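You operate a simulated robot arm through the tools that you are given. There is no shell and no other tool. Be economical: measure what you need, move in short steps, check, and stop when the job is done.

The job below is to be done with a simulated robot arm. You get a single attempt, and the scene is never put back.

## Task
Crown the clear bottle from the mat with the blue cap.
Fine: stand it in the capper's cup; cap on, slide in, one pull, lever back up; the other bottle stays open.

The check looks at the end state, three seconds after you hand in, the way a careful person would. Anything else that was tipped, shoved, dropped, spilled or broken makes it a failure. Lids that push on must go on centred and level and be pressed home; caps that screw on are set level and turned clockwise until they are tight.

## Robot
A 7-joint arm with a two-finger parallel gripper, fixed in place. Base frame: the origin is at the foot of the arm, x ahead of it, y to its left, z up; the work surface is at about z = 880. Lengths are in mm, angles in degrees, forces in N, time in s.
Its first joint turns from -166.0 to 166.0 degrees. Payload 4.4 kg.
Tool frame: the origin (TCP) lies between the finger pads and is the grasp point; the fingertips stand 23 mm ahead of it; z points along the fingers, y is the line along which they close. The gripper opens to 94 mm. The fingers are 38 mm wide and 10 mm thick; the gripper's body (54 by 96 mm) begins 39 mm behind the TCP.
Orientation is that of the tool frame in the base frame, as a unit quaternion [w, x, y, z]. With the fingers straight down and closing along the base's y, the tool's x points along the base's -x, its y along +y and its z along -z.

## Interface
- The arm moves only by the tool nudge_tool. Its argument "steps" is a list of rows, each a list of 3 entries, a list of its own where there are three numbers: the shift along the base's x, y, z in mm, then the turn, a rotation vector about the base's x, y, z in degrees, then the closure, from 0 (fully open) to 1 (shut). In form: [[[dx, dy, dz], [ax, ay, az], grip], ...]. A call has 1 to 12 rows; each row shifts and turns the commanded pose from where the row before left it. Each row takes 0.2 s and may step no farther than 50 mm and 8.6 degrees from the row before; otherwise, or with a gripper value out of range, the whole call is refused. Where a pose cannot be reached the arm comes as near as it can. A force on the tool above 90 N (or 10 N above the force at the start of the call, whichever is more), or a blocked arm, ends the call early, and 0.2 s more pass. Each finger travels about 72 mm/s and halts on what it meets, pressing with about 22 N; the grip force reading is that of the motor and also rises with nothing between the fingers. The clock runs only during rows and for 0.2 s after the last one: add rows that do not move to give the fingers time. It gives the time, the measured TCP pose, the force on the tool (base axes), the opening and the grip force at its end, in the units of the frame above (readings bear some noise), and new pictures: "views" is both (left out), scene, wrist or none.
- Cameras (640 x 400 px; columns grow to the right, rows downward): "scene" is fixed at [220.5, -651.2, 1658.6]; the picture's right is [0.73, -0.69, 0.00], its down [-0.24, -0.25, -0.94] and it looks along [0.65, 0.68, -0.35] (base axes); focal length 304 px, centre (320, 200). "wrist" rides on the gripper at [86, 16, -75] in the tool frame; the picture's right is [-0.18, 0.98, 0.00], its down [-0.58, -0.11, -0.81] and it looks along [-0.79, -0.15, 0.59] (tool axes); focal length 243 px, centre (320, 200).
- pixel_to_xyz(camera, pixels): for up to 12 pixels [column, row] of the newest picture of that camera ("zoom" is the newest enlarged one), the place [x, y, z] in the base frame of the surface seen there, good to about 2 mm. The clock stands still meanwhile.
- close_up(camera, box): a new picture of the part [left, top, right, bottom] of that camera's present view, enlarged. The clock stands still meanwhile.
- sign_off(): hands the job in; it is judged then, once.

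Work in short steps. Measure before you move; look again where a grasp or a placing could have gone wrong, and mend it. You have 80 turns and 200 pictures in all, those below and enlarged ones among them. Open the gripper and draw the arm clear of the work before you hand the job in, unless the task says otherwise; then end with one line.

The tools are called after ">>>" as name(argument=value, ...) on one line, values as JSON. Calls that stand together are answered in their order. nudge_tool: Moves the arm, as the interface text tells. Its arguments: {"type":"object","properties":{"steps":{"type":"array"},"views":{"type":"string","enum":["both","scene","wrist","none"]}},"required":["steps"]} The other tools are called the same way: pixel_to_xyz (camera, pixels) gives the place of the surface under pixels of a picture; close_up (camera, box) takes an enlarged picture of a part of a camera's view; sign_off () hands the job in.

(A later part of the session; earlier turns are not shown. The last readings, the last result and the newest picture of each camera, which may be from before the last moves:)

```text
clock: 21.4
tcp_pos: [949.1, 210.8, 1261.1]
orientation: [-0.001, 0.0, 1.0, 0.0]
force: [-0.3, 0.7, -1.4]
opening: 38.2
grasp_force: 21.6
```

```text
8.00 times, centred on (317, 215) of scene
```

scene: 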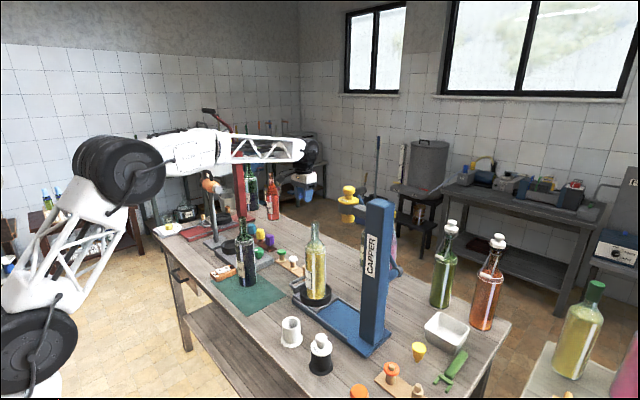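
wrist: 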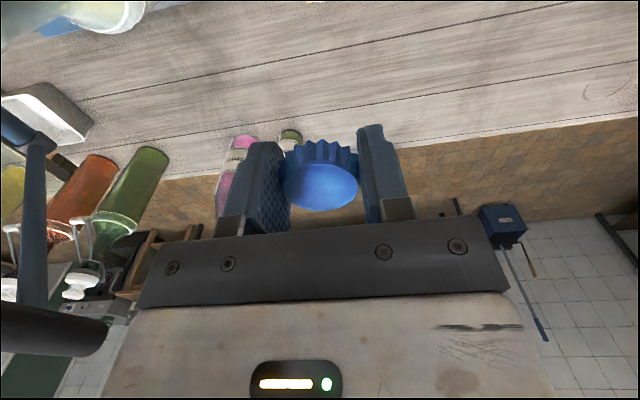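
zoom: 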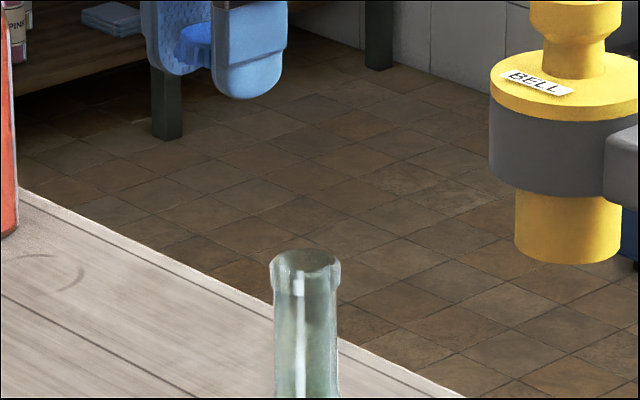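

The cap is level in the pads. I carry it over the bottle mouth, estimated at (867.5,57), staying at z≈1261.

>>> nudge_tool(steps=[[[-10, -20, 0], [0, 0, 0], 0.8], [[-20, -38, 0], [0, 0, 0], 0.8], [[-20, -38, 0], [0, 0, 0], 0.8], [[-20, -38, 0], [0, 0, 0], 0.8], [[-11.5, -19.5, 0], [0, 0, 0], 0.8], [[0, 0, 0], [0, 0, 0], 0.8]])

>>> close_up(camera="scene", box=[285, 195, 349, 235])

>>> close_up(camera="wrist", box=[220, 40, 420, 240])

```text
clock: 22.8
tcp_pos: [866.6, 55.5, 1259.0]
orientation: [-0.001, 0.0, 1.0, 0.0]
force: [-1.1, 1.0, 0.6]
opening: 38.2
grasp_force: 21.7
```

scene: 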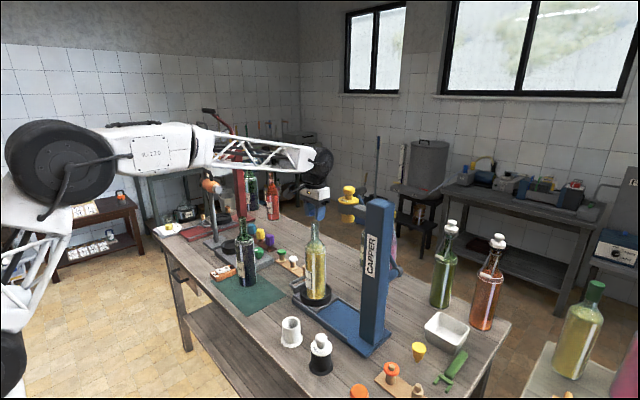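
wrist: 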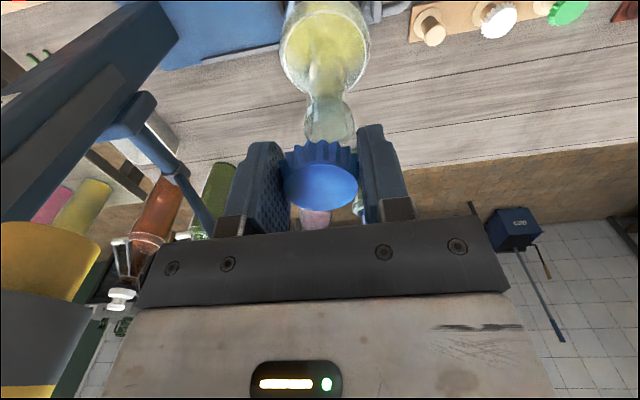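

```text
10.00 times, centred on (317, 215) of scene
```

zoom: 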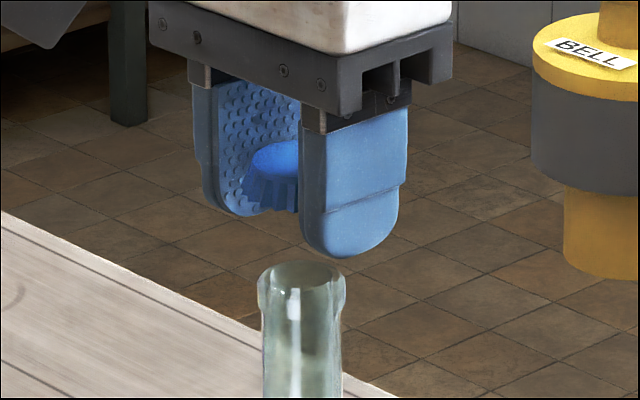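

```text
2.00 times, centred on (320, 140) of wrist
```

zoom: 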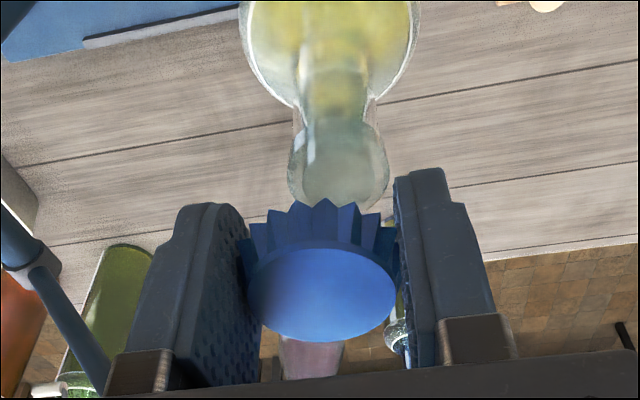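

In the wrist view the mouth seems offset a few mm from the cap. I zoom in further to quantify it before lowering.

>>> close_up(camera="wrist", box=[280, 80, 376, 140])

>>> close_up(camera="scene", box=[299, 200, 331, 240])

>>> nudge_tool(steps=[[[0, 0, 0], [0, 0, 0], 0.8]], views="none")

```text
6.67 times, centred on (328, 110) of wrist
```

zoom: 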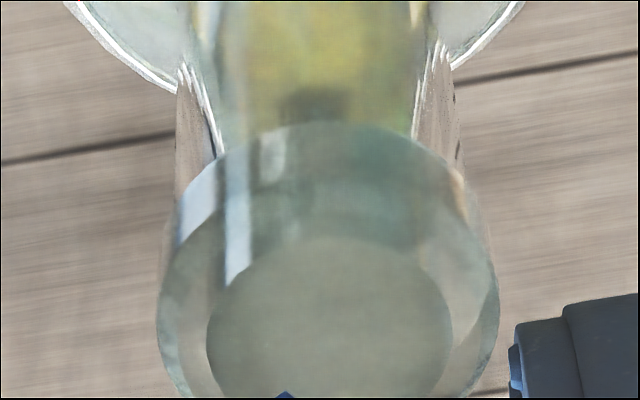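

```text
10.00 times, centred on (315, 220) of scene
```

zoom: 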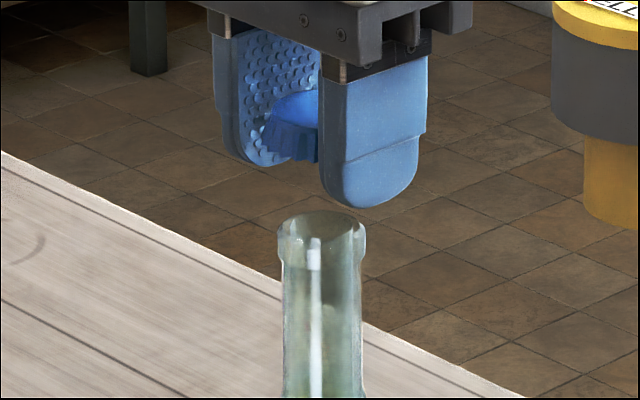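

```text
clock: 23.2
tcp_pos: [867.4, 56.4, 1259.7]
orientation: [0.0, 0.001, 1.0, 0.0]
force: [0.6, -0.7, -0.4]
opening: 38.5
grasp_force: 22.1
```

The mouth centre is at wrist col 329 where a centred mouth would be at about 320, so it's offset about +5 mm in y. I cross-check with depth points and the bottle's uprightness.

>>> pixel_to_xyz(camera="wrist", pixels=[[304, 122], [354, 122], [329, 112], [305, 118], [353, 118], [286, 50], [366, 50], [326, 70], [326, 60], [326, 20], [300, 20], [350, 20]])

>>> close_up(camera="scene", box=[275, 215, 355, 305])

```text
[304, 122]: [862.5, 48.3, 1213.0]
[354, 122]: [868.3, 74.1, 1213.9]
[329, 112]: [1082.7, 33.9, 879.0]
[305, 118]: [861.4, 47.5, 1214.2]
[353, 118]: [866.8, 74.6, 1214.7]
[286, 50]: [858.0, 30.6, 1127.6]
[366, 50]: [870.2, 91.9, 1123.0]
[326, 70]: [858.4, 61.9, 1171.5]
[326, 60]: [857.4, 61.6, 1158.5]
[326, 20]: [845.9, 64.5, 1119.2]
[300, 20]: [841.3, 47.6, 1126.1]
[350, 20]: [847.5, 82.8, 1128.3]
```

```text
4.44 times, centred on (315, 260) of scene
```

zoom: 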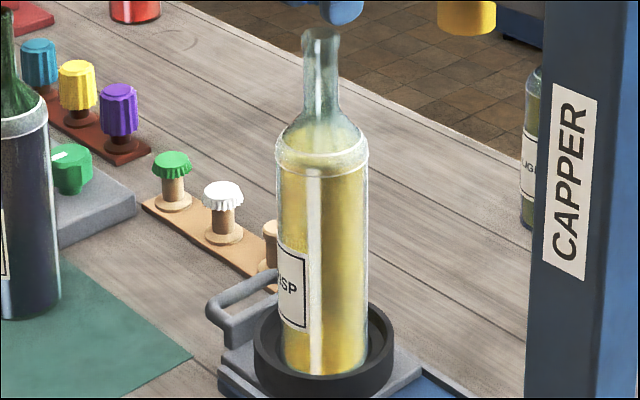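

Depth also puts the bottle axis at y≈61 with no lean. I shift +4 mm in y, lower 20 mm and recheck alignment.

>>> nudge_tool(steps=[[[0, 4, 0], [0, 0, 0], 0.8], [[0, 0, -10], [0, 0, 0], 0.8], [[0, 0, -8], [0, 0, 0], 0.8], [[0, 0, 0], [0, 0, 0], 0.8]], views="none")

>>> close_up(camera="scene", box=[299, 205, 331, 225])

>>> close_up(camera="wrist", box=[240, 100, 400, 220])

```text
clock: 24.2
tcp_pos: [865.7, 61.2, 1243.1]
orientation: [0.0, 0.0, 1.0, 0.0]
force: [1.0, 0.0, -0.1]
opening: 38.4
grasp_force: 22.1
```

```text
16.00 times, centred on (315, 215) of scene
```

zoom: 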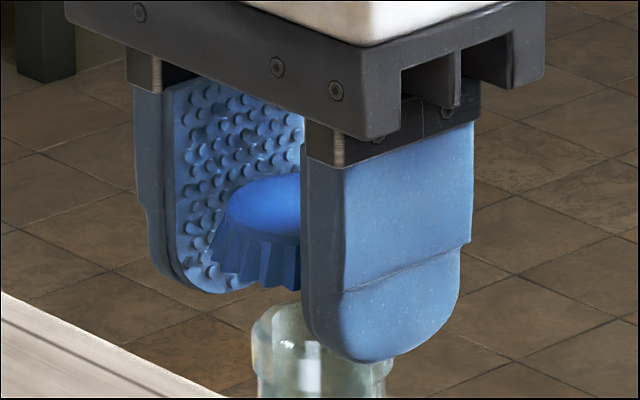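

```text
3.33 times, centred on (320, 160) of wrist
```

zoom: 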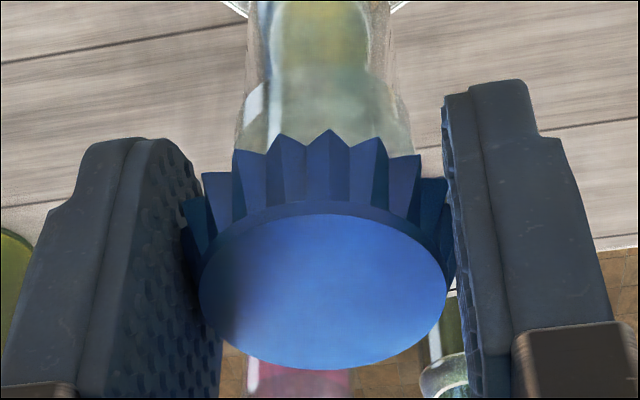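

In y they agree now (322 vs 322.5). In the scene the mouth (centre 322) is about 13 px right of the cap axis (≈309), meaning roughly +3 mm in x. I shift +3 and recheck.

>>> nudge_tool(steps=[[[3, 0, 0], [0, 0, 0], 0.8], [[0, 0, -8], [0, 0, 0], 0.8], [[0, 0, 0], [0, 0, 0], 0.8]], views="none")

>>> close_up(camera="scene", box=[299, 210, 331, 230])

>>> close_up(camera="wrist", box=[240, 100, 400, 220])

```text
clock: 25.0
tcp_pos: [868.9, 60.9, 1234.1]
orientation: [0.0, 0.0, 1.0, 0.0]
force: [-1.0, -0.5, -0.1]
opening: 38.1
grasp_force: 22.0
```

```text
16.00 times, centred on (315, 220) of scene
```

zoom: 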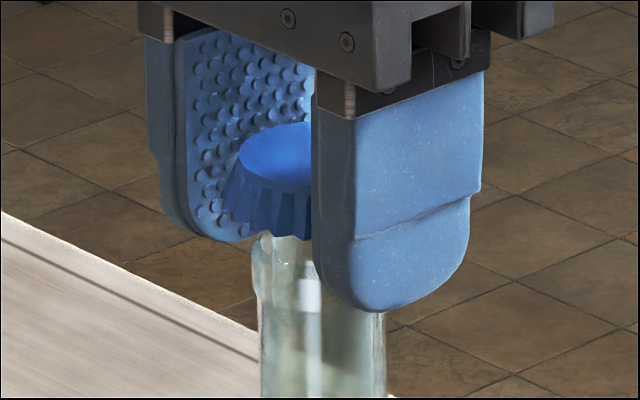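

```text
3.33 times, centred on (320, 160) of wrist
```

zoom: 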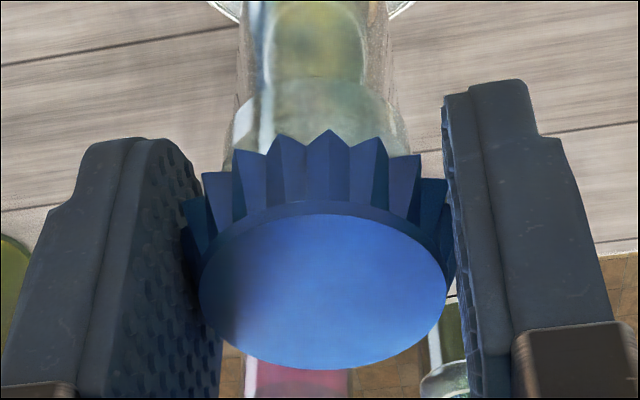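

Remaining offset is about (+1,-0.7). I apply it and lower slowly until contact.

>>> nudge_tool(steps=[[[1, -0.7, 0], [0, 0, 0], 0.8], [[0, 0, -4], [0, 0, 0], 0.8], [[0, 0, -4], [0, 0, 0], 0.8], [[0, 0, 0], [0, 0, 0], 0.8]], views="none")

>>> close_up(camera="scene", box=[299, 210, 331, 230])

>>> close_up(camera="wrist", box=[240, 100, 400, 220])

```text
clock: 26.0
tcp_pos: [868.9, 60.1, 1226.5]
orientation: [0.0, 0.0, 1.0, 0.0]
force: [0.4, -0.4, -0.6]
opening: 38.3
grasp_force: 22.4
```

```text
16.00 times, centred on (315, 220) of scene
```

zoom: 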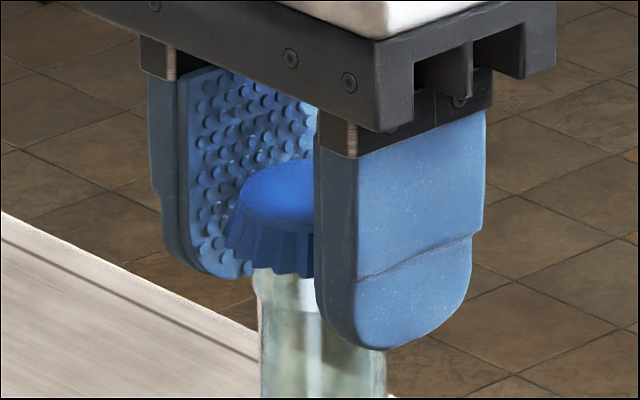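

```text
3.33 times, centred on (320, 160) of wrist
```

zoom: 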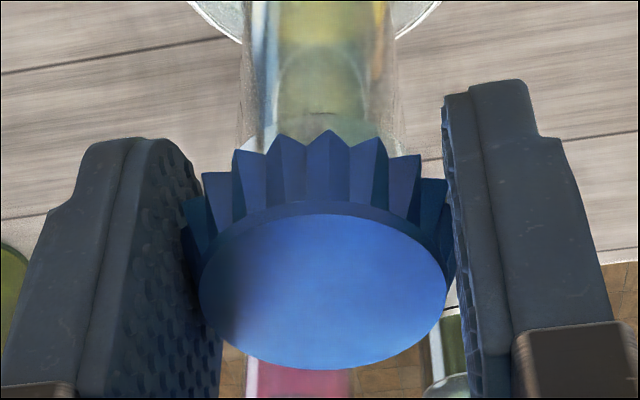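

Alignment is within about 1 mm, so I nudge +0.7 in x and continue down.

>>> nudge_tool(steps=[[[0.7, 0, -3], [0, 0, 0], 0.8], [[0, 0, -3], [0, 0, 0], 0.8], [[0, 0, -2], [0, 0, 0], 0.8], [[0, 0, 0], [0, 0, 0], 0.8]], views="none")

>>> close_up(camera="scene", box=[299, 210, 331, 230])

```text
clock: 27.0
tcp_pos: [870.0, 59.7, 1216.6]
orientation: [0.0, 0.001, 1.0, 0.001]
force: [-1.0, -0.6, -0.5]
opening: 38.7
grasp_force: 21.9
```

```text
16.00 times, centred on (315, 220) of scene
```

zoom: 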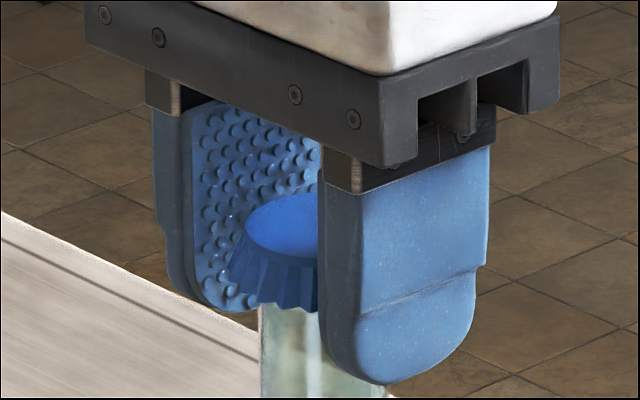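

The skirt now encloses the lip without contact. I continue 1 mm at a time until the force rises.

>>> nudge_tool(steps=[[[0, 0, -1], [0, 0, 0], 0.8], [[0, 0, -1], [0, 0, 0], 0.8], [[0, 0, 0], [0, 0, 0], 0.8]], views="none")

```text
clock: 27.8
tcp_pos: [871.3, 61.6, 1217.0]
orientation: [0.0, -0.001, 1.0, 0.0]
force: [-0.9, -1.0, 14.9]
opening: 39.1
grasp_force: 21.7
```

Contact at 15 N, so the cap is on the mouth. I ease off 0.7 mm, release, and look.

>>> nudge_tool(steps=[[[0, 0, 0.7], [0, 0, 0], 0.8], [[0, 0, 0], [0, 0, 0], 0.5], [[0, 0, 0], [0, 0, 0], 0.3], [[0, 0, 0], [0, 0, 0], 0.3], [[0, 0, 30], [0, 0, 0], 0.3], [[0, 0, 45], [0, 0, 0], 0.3], [[0, 40, 20], [0, 0, 0], 0.3]])

>>> close_up(camera="scene", box=[299, 210, 331, 230])

>>> close_up(camera="scene", box=[275, 170, 435, 370])

```text
clock: 29.4
tcp_pos: [868.5, 101.7, 1307.8]
orientation: [0.0, 0.0, 1.0, -0.001]
force: [-0.1, 1.1, -0.4]
opening: 65.7
grasp_force: 0.1
```

scene: 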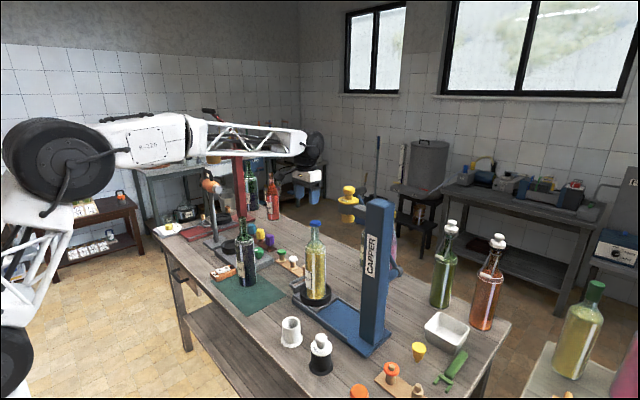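
wrist: 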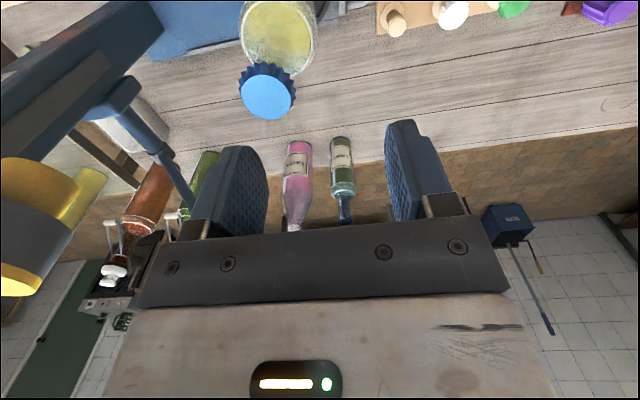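

```text
16.00 times, centred on (315, 220) of scene
```

zoom: 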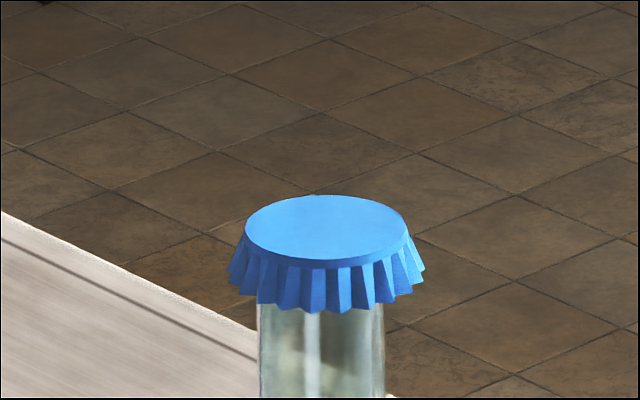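

```text
2.00 times, centred on (355, 270) of scene
```

zoom: 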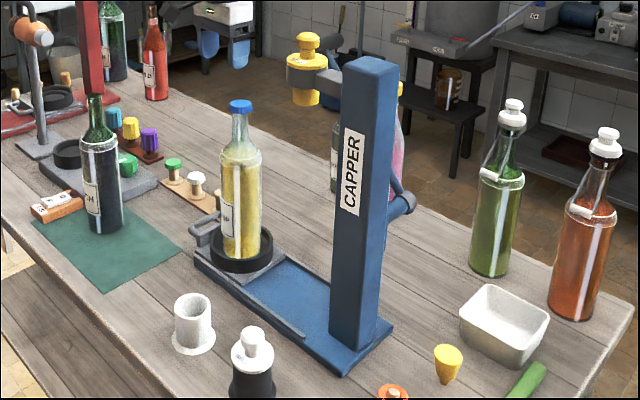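

The cap sits level and centred. Now I measure the slide rails, handle and bell to get the slide direction and lengths.

>>> pixel_to_xyz(camera="zoom", pixels=[[198, 262], [250, 305], [303, 336], [305, 275], [330, 290], [195, 232], [215, 222], [190, 226], [197, 238], [245, 292], [280, 255], [218, 240]])

>>> close_up(camera="scene", box=[280, 265, 360, 345])

>>> close_up(camera="wrist", box=[0, 0, 320, 200])

```text
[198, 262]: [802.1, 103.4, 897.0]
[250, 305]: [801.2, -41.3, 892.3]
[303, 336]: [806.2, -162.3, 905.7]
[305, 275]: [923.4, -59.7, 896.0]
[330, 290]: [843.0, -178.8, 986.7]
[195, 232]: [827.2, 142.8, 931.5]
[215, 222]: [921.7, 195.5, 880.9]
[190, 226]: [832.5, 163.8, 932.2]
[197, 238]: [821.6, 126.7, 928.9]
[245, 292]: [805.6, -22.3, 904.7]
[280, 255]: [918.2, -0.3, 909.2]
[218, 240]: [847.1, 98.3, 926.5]
```

```text
5.00 times, centred on (320, 305) of scene
```

zoom: 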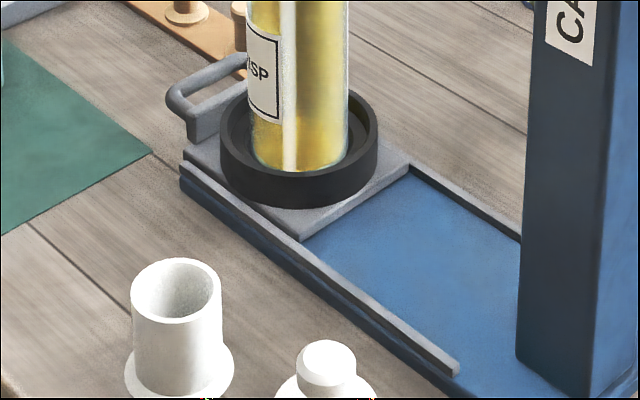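

```text
2.00 times, centred on (160, 100) of wrist
```

zoom: 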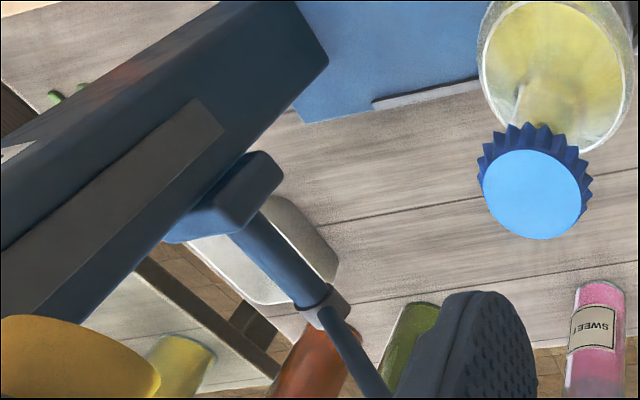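

Both rail points lie at x≈806, so the slide runs exactly along -y. The handle bar is at y≈165, z≈930, x≈835–905. I move behind it with closed fingers at y≈215.

>>> nudge_tool(steps=[[[0, 37, 0], [0, 0, 0], 0.6], [[0, 38, 0], [0, 0, 0], 1], [[0, 38, 0], [0, 0, 0], 1], [[0, 0, -47], [0, 0, 0], 1], [[0, 0, -47], [0, 0, 0], 1], [[0, 0, -47], [0, 0, 0], 1], [[0, 0, -47], [0, 0, 0], 1], [[0, 0, -47], [0, 0, 0], 1], [[0, 0, -47], [0, 0, 0], 1], [[0, 0, -47], [0, 0, 0], 1], [[0, 0, -34], [0, 0, 0], 1]])

>>> close_up(camera="scene", box=[265, 240, 345, 310])

```text
clock: 31.8
tcp_pos: [871.1, 214.7, 949.8]
orientation: [-0.001, 0.0, 1.0, -0.001]
force: [-1.1, 0.3, 0.1]
opening: 0.1
grasp_force: 22.1
```

scene: 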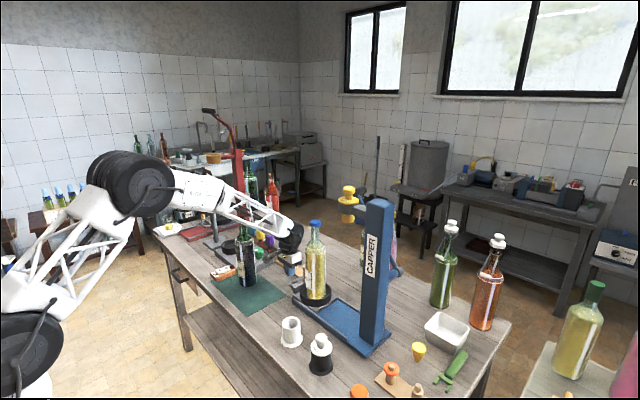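
wrist: 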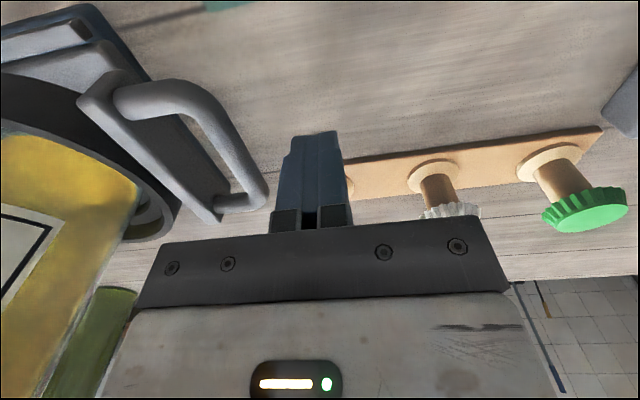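

```text
5.71 times, centred on (305, 275) of scene
```

zoom: 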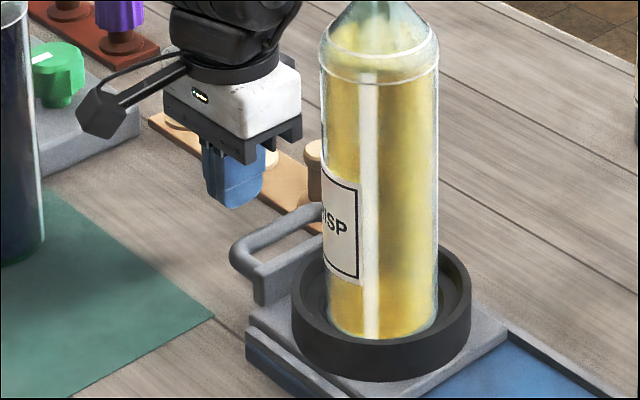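

Behind the handle. I check the bar's height and extents before descending the last bit.

>>> pixel_to_xyz(camera="wrist", pixels=[[238, 150], [225, 120], [190, 90], [130, 95], [255, 185], [225, 205], [155, 140], [90, 60], [262, 190]])

```text
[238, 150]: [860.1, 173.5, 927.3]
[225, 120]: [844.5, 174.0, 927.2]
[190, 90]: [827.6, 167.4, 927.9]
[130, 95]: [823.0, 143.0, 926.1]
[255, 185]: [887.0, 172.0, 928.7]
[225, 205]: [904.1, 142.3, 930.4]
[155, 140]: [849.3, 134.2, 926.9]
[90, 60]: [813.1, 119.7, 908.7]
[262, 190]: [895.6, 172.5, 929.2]
```

Lower 17 mm and start pushing along -y gently.

>>> nudge_tool(steps=[[[-2, 0, -17], [0, 0, 0], 1], [[0, -12, 0], [0, 0, 0], 1], [[0, -10, 0], [0, 0, 0], 1], [[0, -5, 0], [0, 0, 0], 1], [[0, -5, 0], [0, 0, 0], 1], [[0, -5, 0], [0, 0, 0], 1], [[0, -5, 0], [0, 0, 0], 1], [[0, -5, 0], [0, 0, 0], 1]])

>>> close_up(camera="scene", box=[265, 210, 395, 330])

```text
clock: 33.6
tcp_pos: [867.6, 168.3, 930.9]
orientation: [0.0, 0.0, 1.0, 0.0]
force: [-1.3, 1.8, 1.0]
opening: 0.0
grasp_force: 22.2
```

scene: 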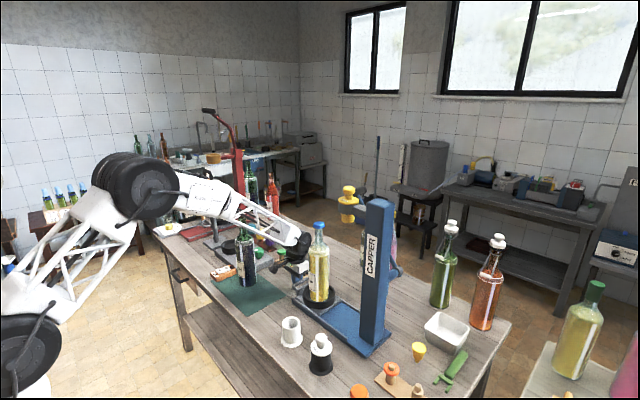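
wrist: 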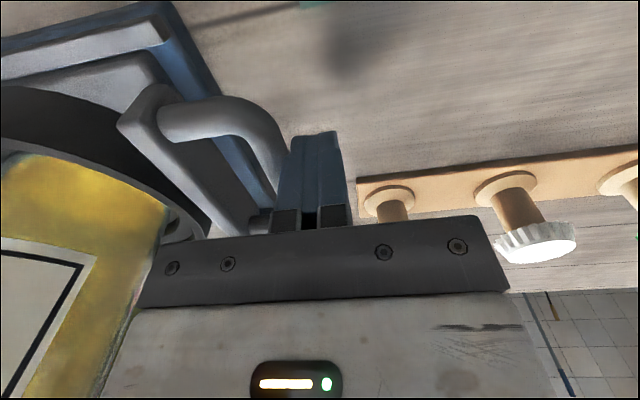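

```text
3.33 times, centred on (330, 270) of scene
```

zoom: 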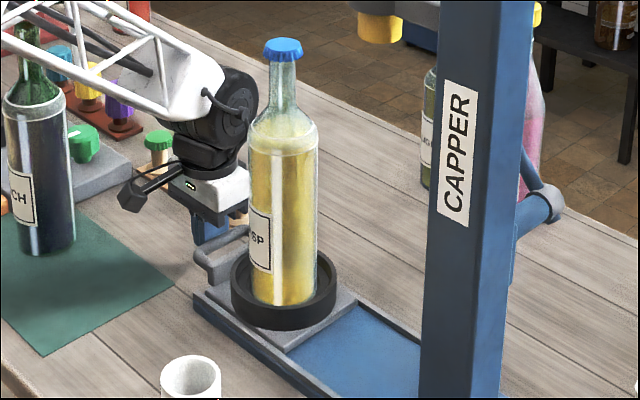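

The carriage slides smoothly (≈2 N). I continue another 96 mm.

>>> nudge_tool(steps=[[[0, -8, 0], [0, 0, 0], 1], [[0, -8, 0], [0, 0, 0], 1], [[0, -8, 0], [0, 0, 0], 1], [[0, -8, 0], [0, 0, 0], 1], [[0, -8, 0], [0, 0, 0], 1], [[0, -8, 0], [0, 0, 0], 1], [[0, -8, 0], [0, 0, 0], 1], [[0, -8, 0], [0, 0, 0], 1], [[0, -8, 0], [0, 0, 0], 1], [[0, -8, 0], [0, 0, 0], 1], [[0, -8, 0], [0, 0, 0], 1], [[0, -8, 0], [0, 0, 0], 1]])

>>> close_up(camera="scene", box=[275, 180, 405, 340])

```text
clock: 36.2
tcp_pos: [869.4, 70.8, 930.3]
orientation: [0.0, 0.001, 1.0, -0.001]
force: [0.1, 0.1, -0.3]
opening: 0.2
grasp_force: 22.2
```

scene: 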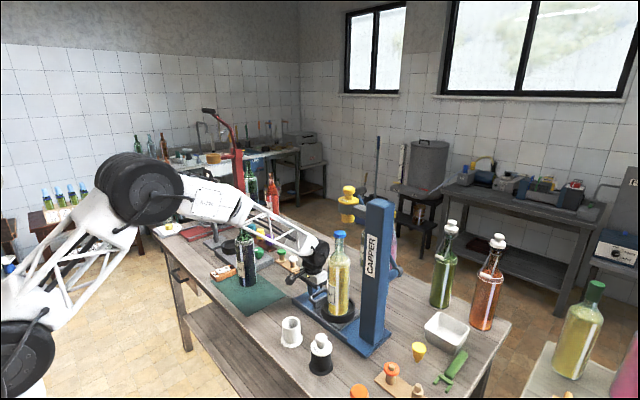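
wrist: 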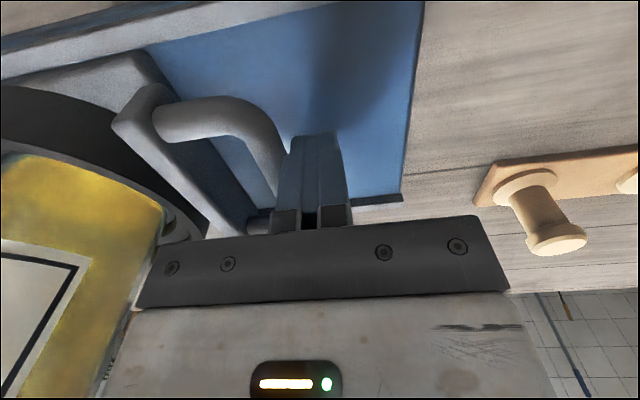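

```text
2.50 times, centred on (340, 260) of scene
```

zoom: 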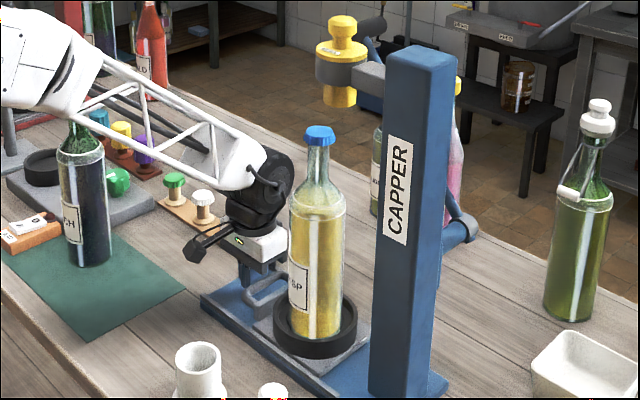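

About 30 mm remains. I continue in smaller steps, expecting the stop.

>>> nudge_tool(steps=[[[0, -6, 0], [0, 0, 0], 1], [[0, -6, 0], [0, 0, 0], 1], [[0, -4, 0], [0, 0, 0], 1], [[0, -4, 0], [0, 0, 0], 1], [[0, -3, 0], [0, 0, 0], 1], [[0, 0, 0], [0, 0, 0], 1]])

>>> close_up(camera="scene", box=[317, 180, 381, 240])

```text
clock: 37.6
tcp_pos: [869.7, 48.8, 930.9]
orientation: [0.0, 0.0, 1.0, 0.0]
force: [0.6, -0.8, 0.1]
opening: 0.1
grasp_force: 22.4
```

scene: 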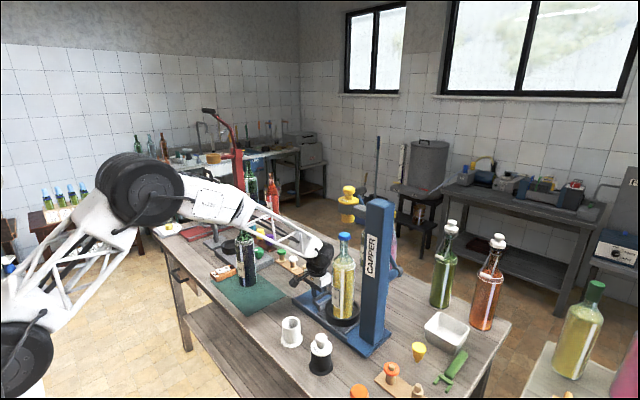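
wrist: 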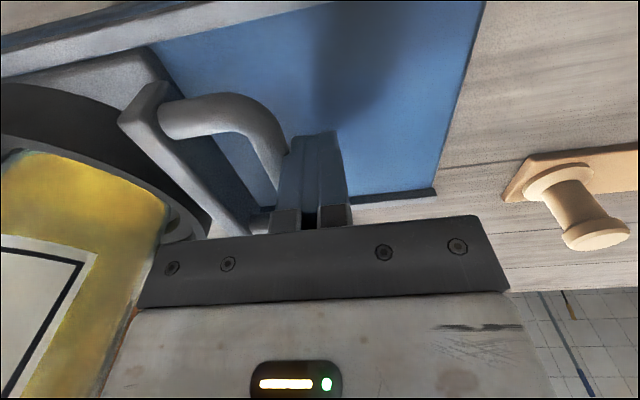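

```text
6.67 times, centred on (349, 210) of scene
```

zoom: 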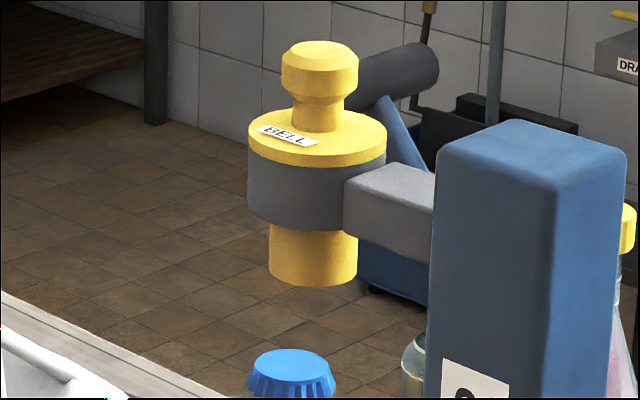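

The cap (291) still lags the bell axis (≈310) by about 12 mm. Continue in 2 mm pushes.

>>> nudge_tool(steps=[[[0, -3, 0], [0, 0, 0], 1], [[0, -3, 0], [0, 0, 0], 1], [[0, -2, 0], [0, 0, 0], 1], [[0, -2, 0], [0, 0, 0], 1], [[0, 0, 0], [0, 0, 0], 1]], views="none")

>>> close_up(camera="scene", box=[317, 190, 381, 250])

```text
clock: 38.8
tcp_pos: [870.5, 38.9, 931.1]
orientation: [0.0, 0.0, 1.0, 0.0]
force: [0.2, 1.2, 1.6]
opening: 0.0
grasp_force: 21.4
```

```text
6.67 times, centred on (349, 220) of scene
```

zoom: 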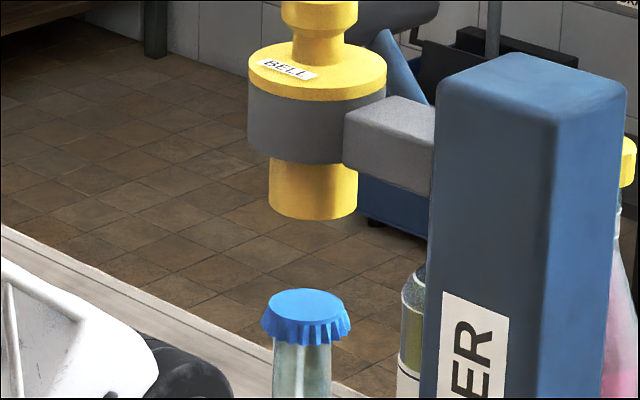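

Cap at 306 vs a target of about 310. I push on in 1 mm steps looking for the stop.

>>> nudge_tool(steps=[[[0, -1, 0], [0, 0, 0], 1], [[0, -1, 0], [0, 0, 0], 1], [[0, -1, 0], [0, 0, 0], 1], [[0, 0, 0], [0, 0, 0], 1]], views="none")

>>> close_up(camera="scene", box=[317, 190, 381, 250])

>>> close_up(camera="scene", box=[300, 290, 400, 350])

```text
clock: 39.8
tcp_pos: [868.3, 36.3, 931.4]
orientation: [0.001, 0.0, 1.0, 0.0]
force: [2.4, 31.7, 9.7]
opening: 0.0
grasp_force: 21.9
```

```text
6.67 times, centred on (349, 220) of scene
```

zoom: 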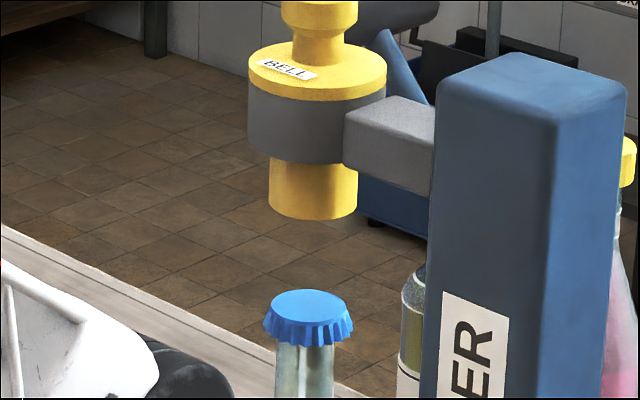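

```text
6.40 times, centred on (350, 320) of scene
```

zoom: 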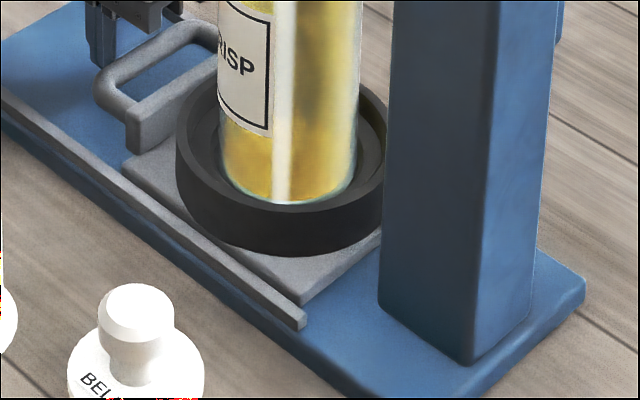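

The stop is reached (32 N) and the cap is under the bell. A white object nearby is also labelled "BEL…", so I back off 3 mm and inspect it and the bell.

>>> nudge_tool(steps=[[[0, 3, 0], [0, 0, 0], 1], [[0, 12, 0], [0, 0, 0], 1]], views="none")

>>> close_up(camera="scene", box=[270, 300, 450, 400])

>>> close_up(camera="scene", box=[325, 175, 405, 235])

```text
clock: 40.4
tcp_pos: [870.3, 50.1, 930.5]
orientation: [0.0, 0.0, 1.0, 0.0]
force: [1.5, -0.1, -0.8]
opening: 0.0
grasp_force: 22.0
```

```text
3.56 times, centred on (360, 350) of scene
```

zoom: 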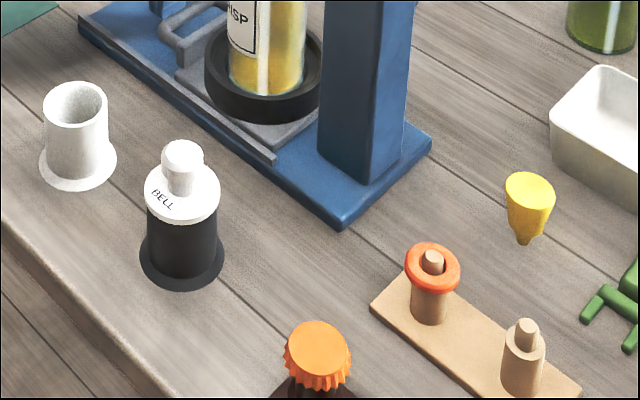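

```text
6.67 times, centred on (365, 205) of scene
```

zoom: 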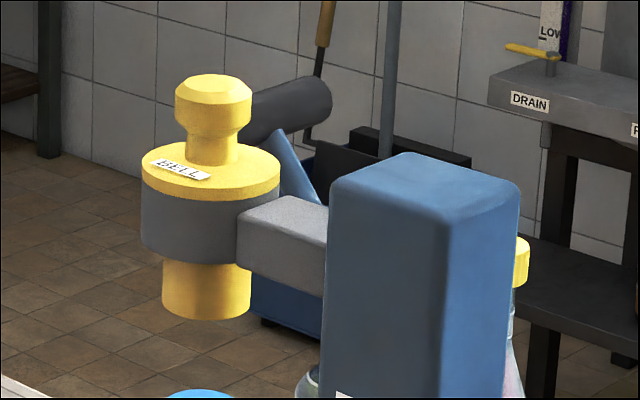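

There is a spare white bell, so I should verify that the mounted yellow bell suits this cap. I back away and tilt the wrist camera to look at the bell's underside.

>>> nudge_tool(steps=[[[0, 45, 0], [0, 0, 0], 1], [[0, 0, 48], [0, 0, 0], 1], [[0, 0, 48], [0, 0, 0], 1], [[0, 0, 48], [0, 0, 0], 1], [[0, 0, 48], [0, 0, 0], 1], [[0, 0, 48], [0, 0, 0], 1], [[-45, 0, 10], [0, 0, 0], 1], [[-45, 0, 0], [0, 0, 0], 1], [[-45, 0, 0], [0, 0, 0], 1], [[-45, 0, 0], [0, 0, 0], 1], [[0, -45, 0], [0, -8, 0], 1], [[0, -45, 0], [0, -8, 0], 1]], views="scene")

>>> nudge_tool(steps=[[[0, -35, 0], [0, -8, 0], 1], [[0, -35, 0], [0, -8, 0], 1], [[0, 0, 0], [0, -8, 0], 1], [[0, 0, 0], [0, -8, 0], 1], [[0, 0, 0], [0, -8, 0], 1]])

```text
clock: 43.0
tcp_pos: [691.1, 3.1, 1180.6]
orientation: [0.14, 0.0, 0.99, 0.0]
force: [0.5, 0.1, -0.5]
opening: 0.0
grasp_force: 21.9
```

scene: 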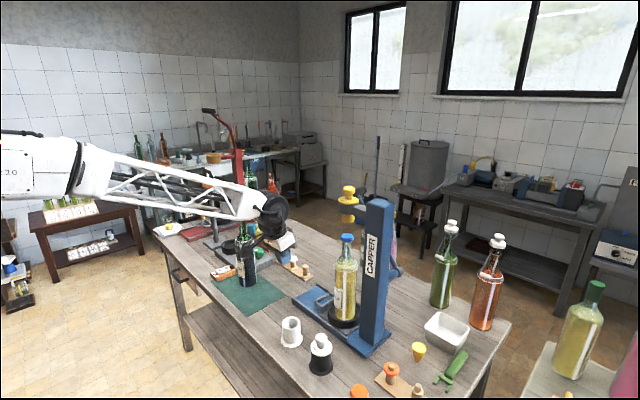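

```text
clock: 44.2
tcp_pos: [688.9, -63.9, 1184.2]
orientation: [0.472, 0.0, 0.882, -0.001]
force: [1.1, -0.6, 0.2]
opening: 0.0
grasp_force: 21.8
```

scene: 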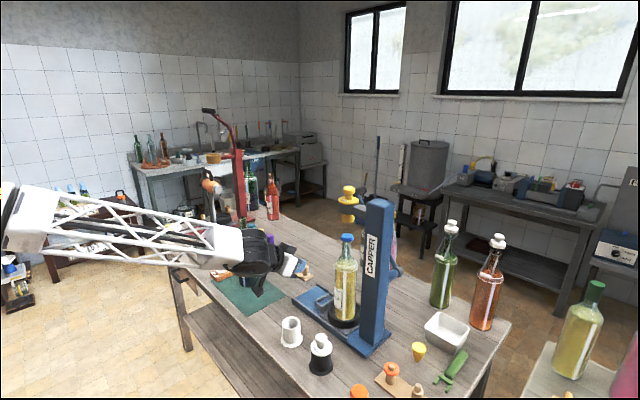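
wrist: 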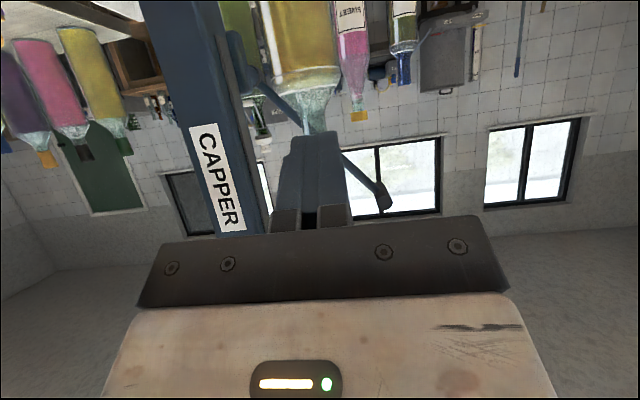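

The bell is hidden behind the fingers. I shift -60 in y and tilt up 24° more.

>>> nudge_tool(steps=[[[0, -20, 0], [0, -8, 0], 1], [[0, -20, 0], [0, -8, 0], 1], [[0, -20, 0], [0, -8, 0], 1], [[0, 0, 0], [0, 0, 0], 1]], views="wrist")

>>> close_up(camera="wrist", box=[280, 80, 440, 200])

```text
clock: 45.2
tcp_pos: [691.3, -115.3, 1182.8]
orientation: [0.622, -0.003, 0.783, 0.004]
force: [-0.1, -0.2, 3.1]
opening: 0.1
grasp_force: 21.7
out of reach, approached as far as the arm can: row 3
```

wrist: 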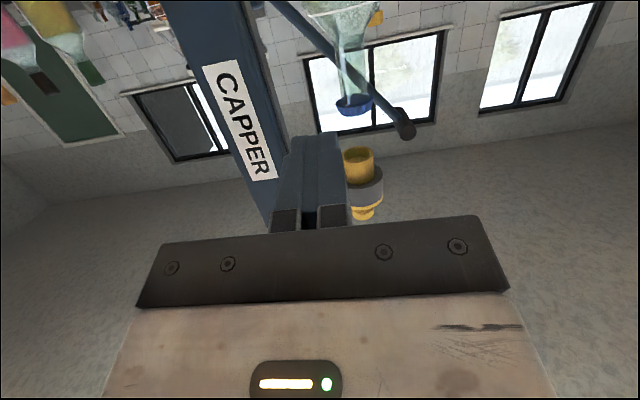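

```text
3.33 times, centred on (360, 140) of wrist
```

zoom: 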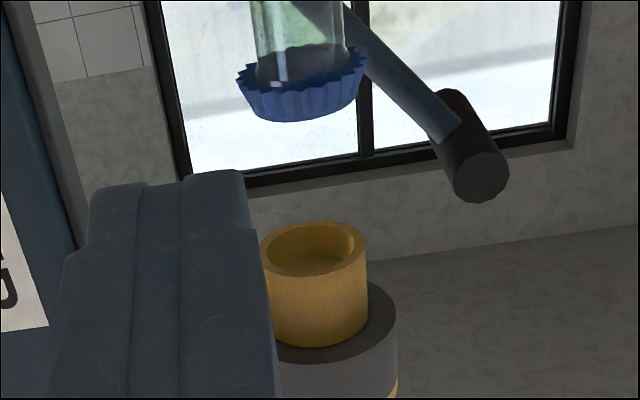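

The bell bore (≈35 mm) matches this cap's top, so the yellow bell is right and the white one is the bigger spare. Now I locate the lever handle (dark cylinder at (470,140) in the zoom).

>>> pixel_to_xyz(camera="zoom", pixels=[[482, 178], [465, 165], [500, 170], [470, 130], [455, 105], [445, 95], [440, 120], [400, 70], [350, 10]])

>>> close_up(camera="scene", box=[340, 170, 436, 290])

>>> close_up(camera="scene", box=[348, 180, 388, 205])

```text
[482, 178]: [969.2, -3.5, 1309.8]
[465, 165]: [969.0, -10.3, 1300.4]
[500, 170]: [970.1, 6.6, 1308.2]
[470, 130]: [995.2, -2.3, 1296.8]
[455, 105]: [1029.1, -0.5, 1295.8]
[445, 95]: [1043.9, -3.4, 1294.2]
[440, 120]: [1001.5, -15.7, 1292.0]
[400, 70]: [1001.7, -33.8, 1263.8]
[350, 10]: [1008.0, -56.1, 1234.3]
```

```text
3.33 times, centred on (388, 230) of scene
```

zoom: 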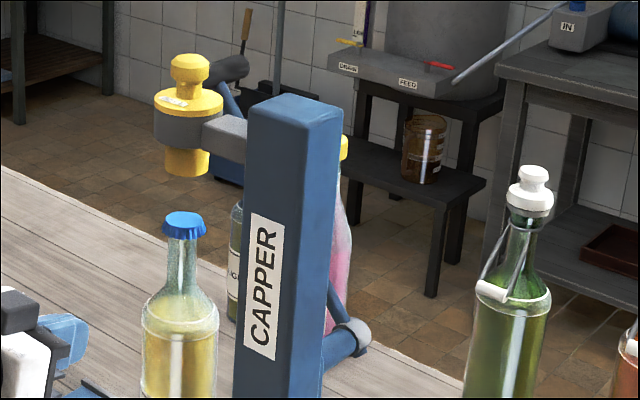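

```text
16.00 times, centred on (368, 192) of scene
```

zoom: 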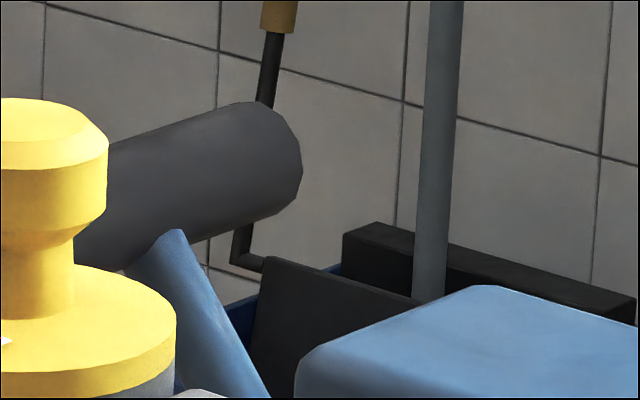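

The handle is a bar along x (≈969–1045) centred near y≈-1, z≈1309, r≈14. The pivot is low on the far side. I query the pivot ring and bring the tool back to nearly vertical, raised.

>>> pixel_to_xyz(camera="scene", pixels=[[396, 270], [399, 271], [397, 266], [392, 258], [390, 250], [387, 272], [371, 195], [383, 190], [378, 187]])

>>> nudge_tool(steps=[[[0, 15, 40], [0, 8, 0], 1], [[0, 15, 40], [0, 8, 0], 1], [[0, 15, 40], [0, 8, 0], 1], [[0, 15, 40], [0, 8, 0], 1], [[0, 15, 40], [0, 8, 0], 1], [[0, 15, 40], [0, 8, 0], 1], [[0, 24, 0], [0, 6, 0], 0.4], [[0, 0, 0], [0, 0, 0], 0.4]], views="scene")

```text
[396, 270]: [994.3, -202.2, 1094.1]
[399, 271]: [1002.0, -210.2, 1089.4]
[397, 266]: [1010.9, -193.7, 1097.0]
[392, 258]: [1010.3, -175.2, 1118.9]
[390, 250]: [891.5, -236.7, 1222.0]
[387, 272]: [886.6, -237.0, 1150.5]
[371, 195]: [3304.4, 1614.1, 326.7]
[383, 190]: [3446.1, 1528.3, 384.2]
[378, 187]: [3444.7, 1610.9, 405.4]
```

```text
clock: 47.0
tcp_pos: [690.9, -1.8, 1420.5]
orientation: [0.196, 0.0, 0.981, 0.006]
force: [0.1, -0.9, 0.0]
opening: 56.1
grasp_force: 0.1
```

scene: 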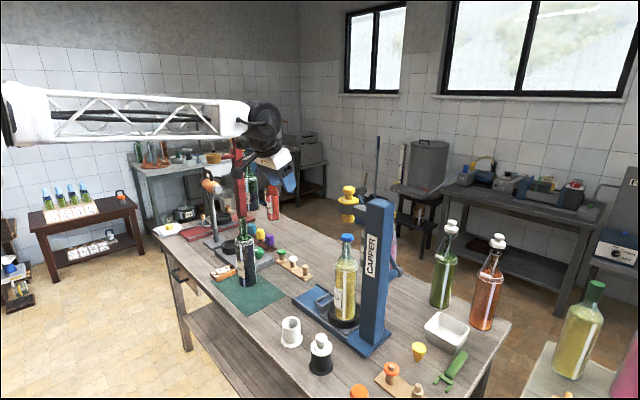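

The pivot is at about (y -190, z 1086), so R≈292 and the start angle is about 50°. The tool is tilted 22° outward. I move in x over the handle at z≈1420.

>>> nudge_tool(steps=[[[46.5, 0, 0], [0, 0, 0], 0.4], [[46.5, 0, 0], [0, 0, 0], 0.4], [[46.5, 0, 0], [0, 0, 0], 0.4], [[46.5, 0, 0], [0, 0, 0], 0.4], [[46.5, 0, 0], [0, 0, 0], 0.4], [[46.5, 0, 0], [0, 0, 0], 0.4], [[0, 0, 0], [0, 0, 0], 0.4]])

>>> close_up(camera="wrist", box=[220, 40, 420, 240])

>>> close_up(camera="scene", box=[310, 140, 406, 210])

```text
clock: 48.6
tcp_pos: [972.0, -2.8, 1422.3]
orientation: [0.196, -0.001, 0.981, 0.007]
force: [0.6, -0.7, 0.0]
opening: 56.5
grasp_force: 0.0
```

scene: 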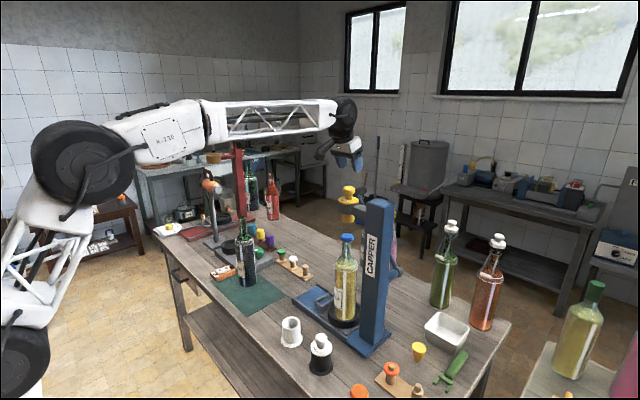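
wrist: 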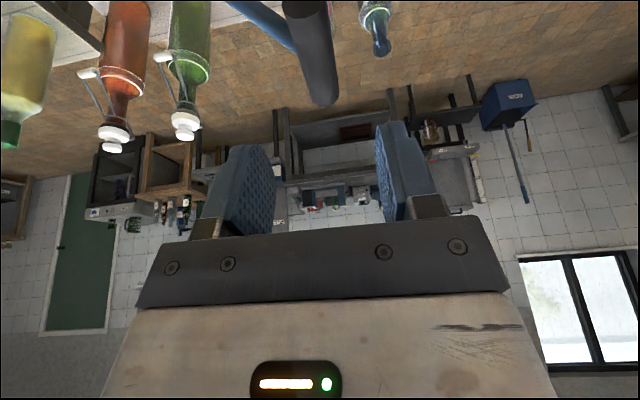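

```text
2.00 times, centred on (320, 140) of wrist
```

zoom: 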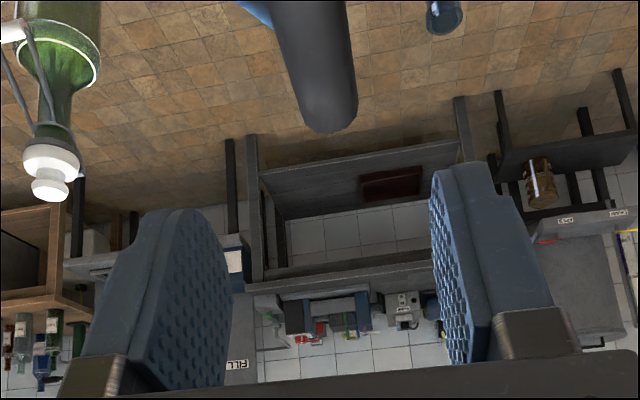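

```text
5.71 times, centred on (358, 175) of scene
```

zoom: 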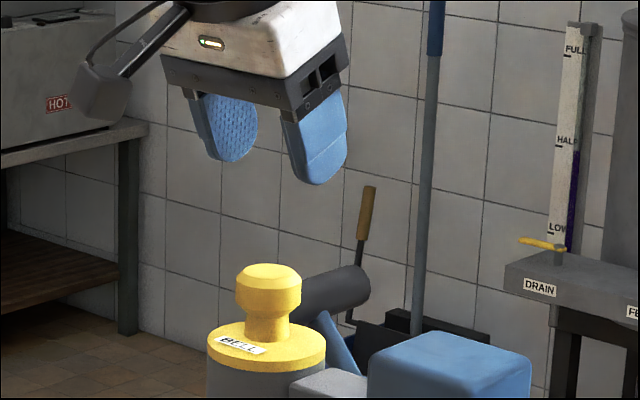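

The bar appears at wrist cols 298–335. I'll measure it.

>>> pixel_to_xyz(camera="wrist", pixels=[[318, 85], [306, 85], [331, 85], [314, 60], [302, 60], [326, 60], [308, 20], [296, 20], [322, 20], [270, 20], [250, 8], [322, 98]])

```text
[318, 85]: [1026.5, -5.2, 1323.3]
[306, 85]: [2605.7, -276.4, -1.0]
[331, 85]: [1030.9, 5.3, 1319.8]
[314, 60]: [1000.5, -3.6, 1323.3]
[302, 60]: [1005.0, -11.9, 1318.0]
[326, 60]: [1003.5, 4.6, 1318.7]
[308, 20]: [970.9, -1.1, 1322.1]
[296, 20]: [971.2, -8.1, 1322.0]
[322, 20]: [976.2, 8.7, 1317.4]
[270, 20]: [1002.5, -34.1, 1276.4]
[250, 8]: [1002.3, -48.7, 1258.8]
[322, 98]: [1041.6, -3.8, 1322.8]
```

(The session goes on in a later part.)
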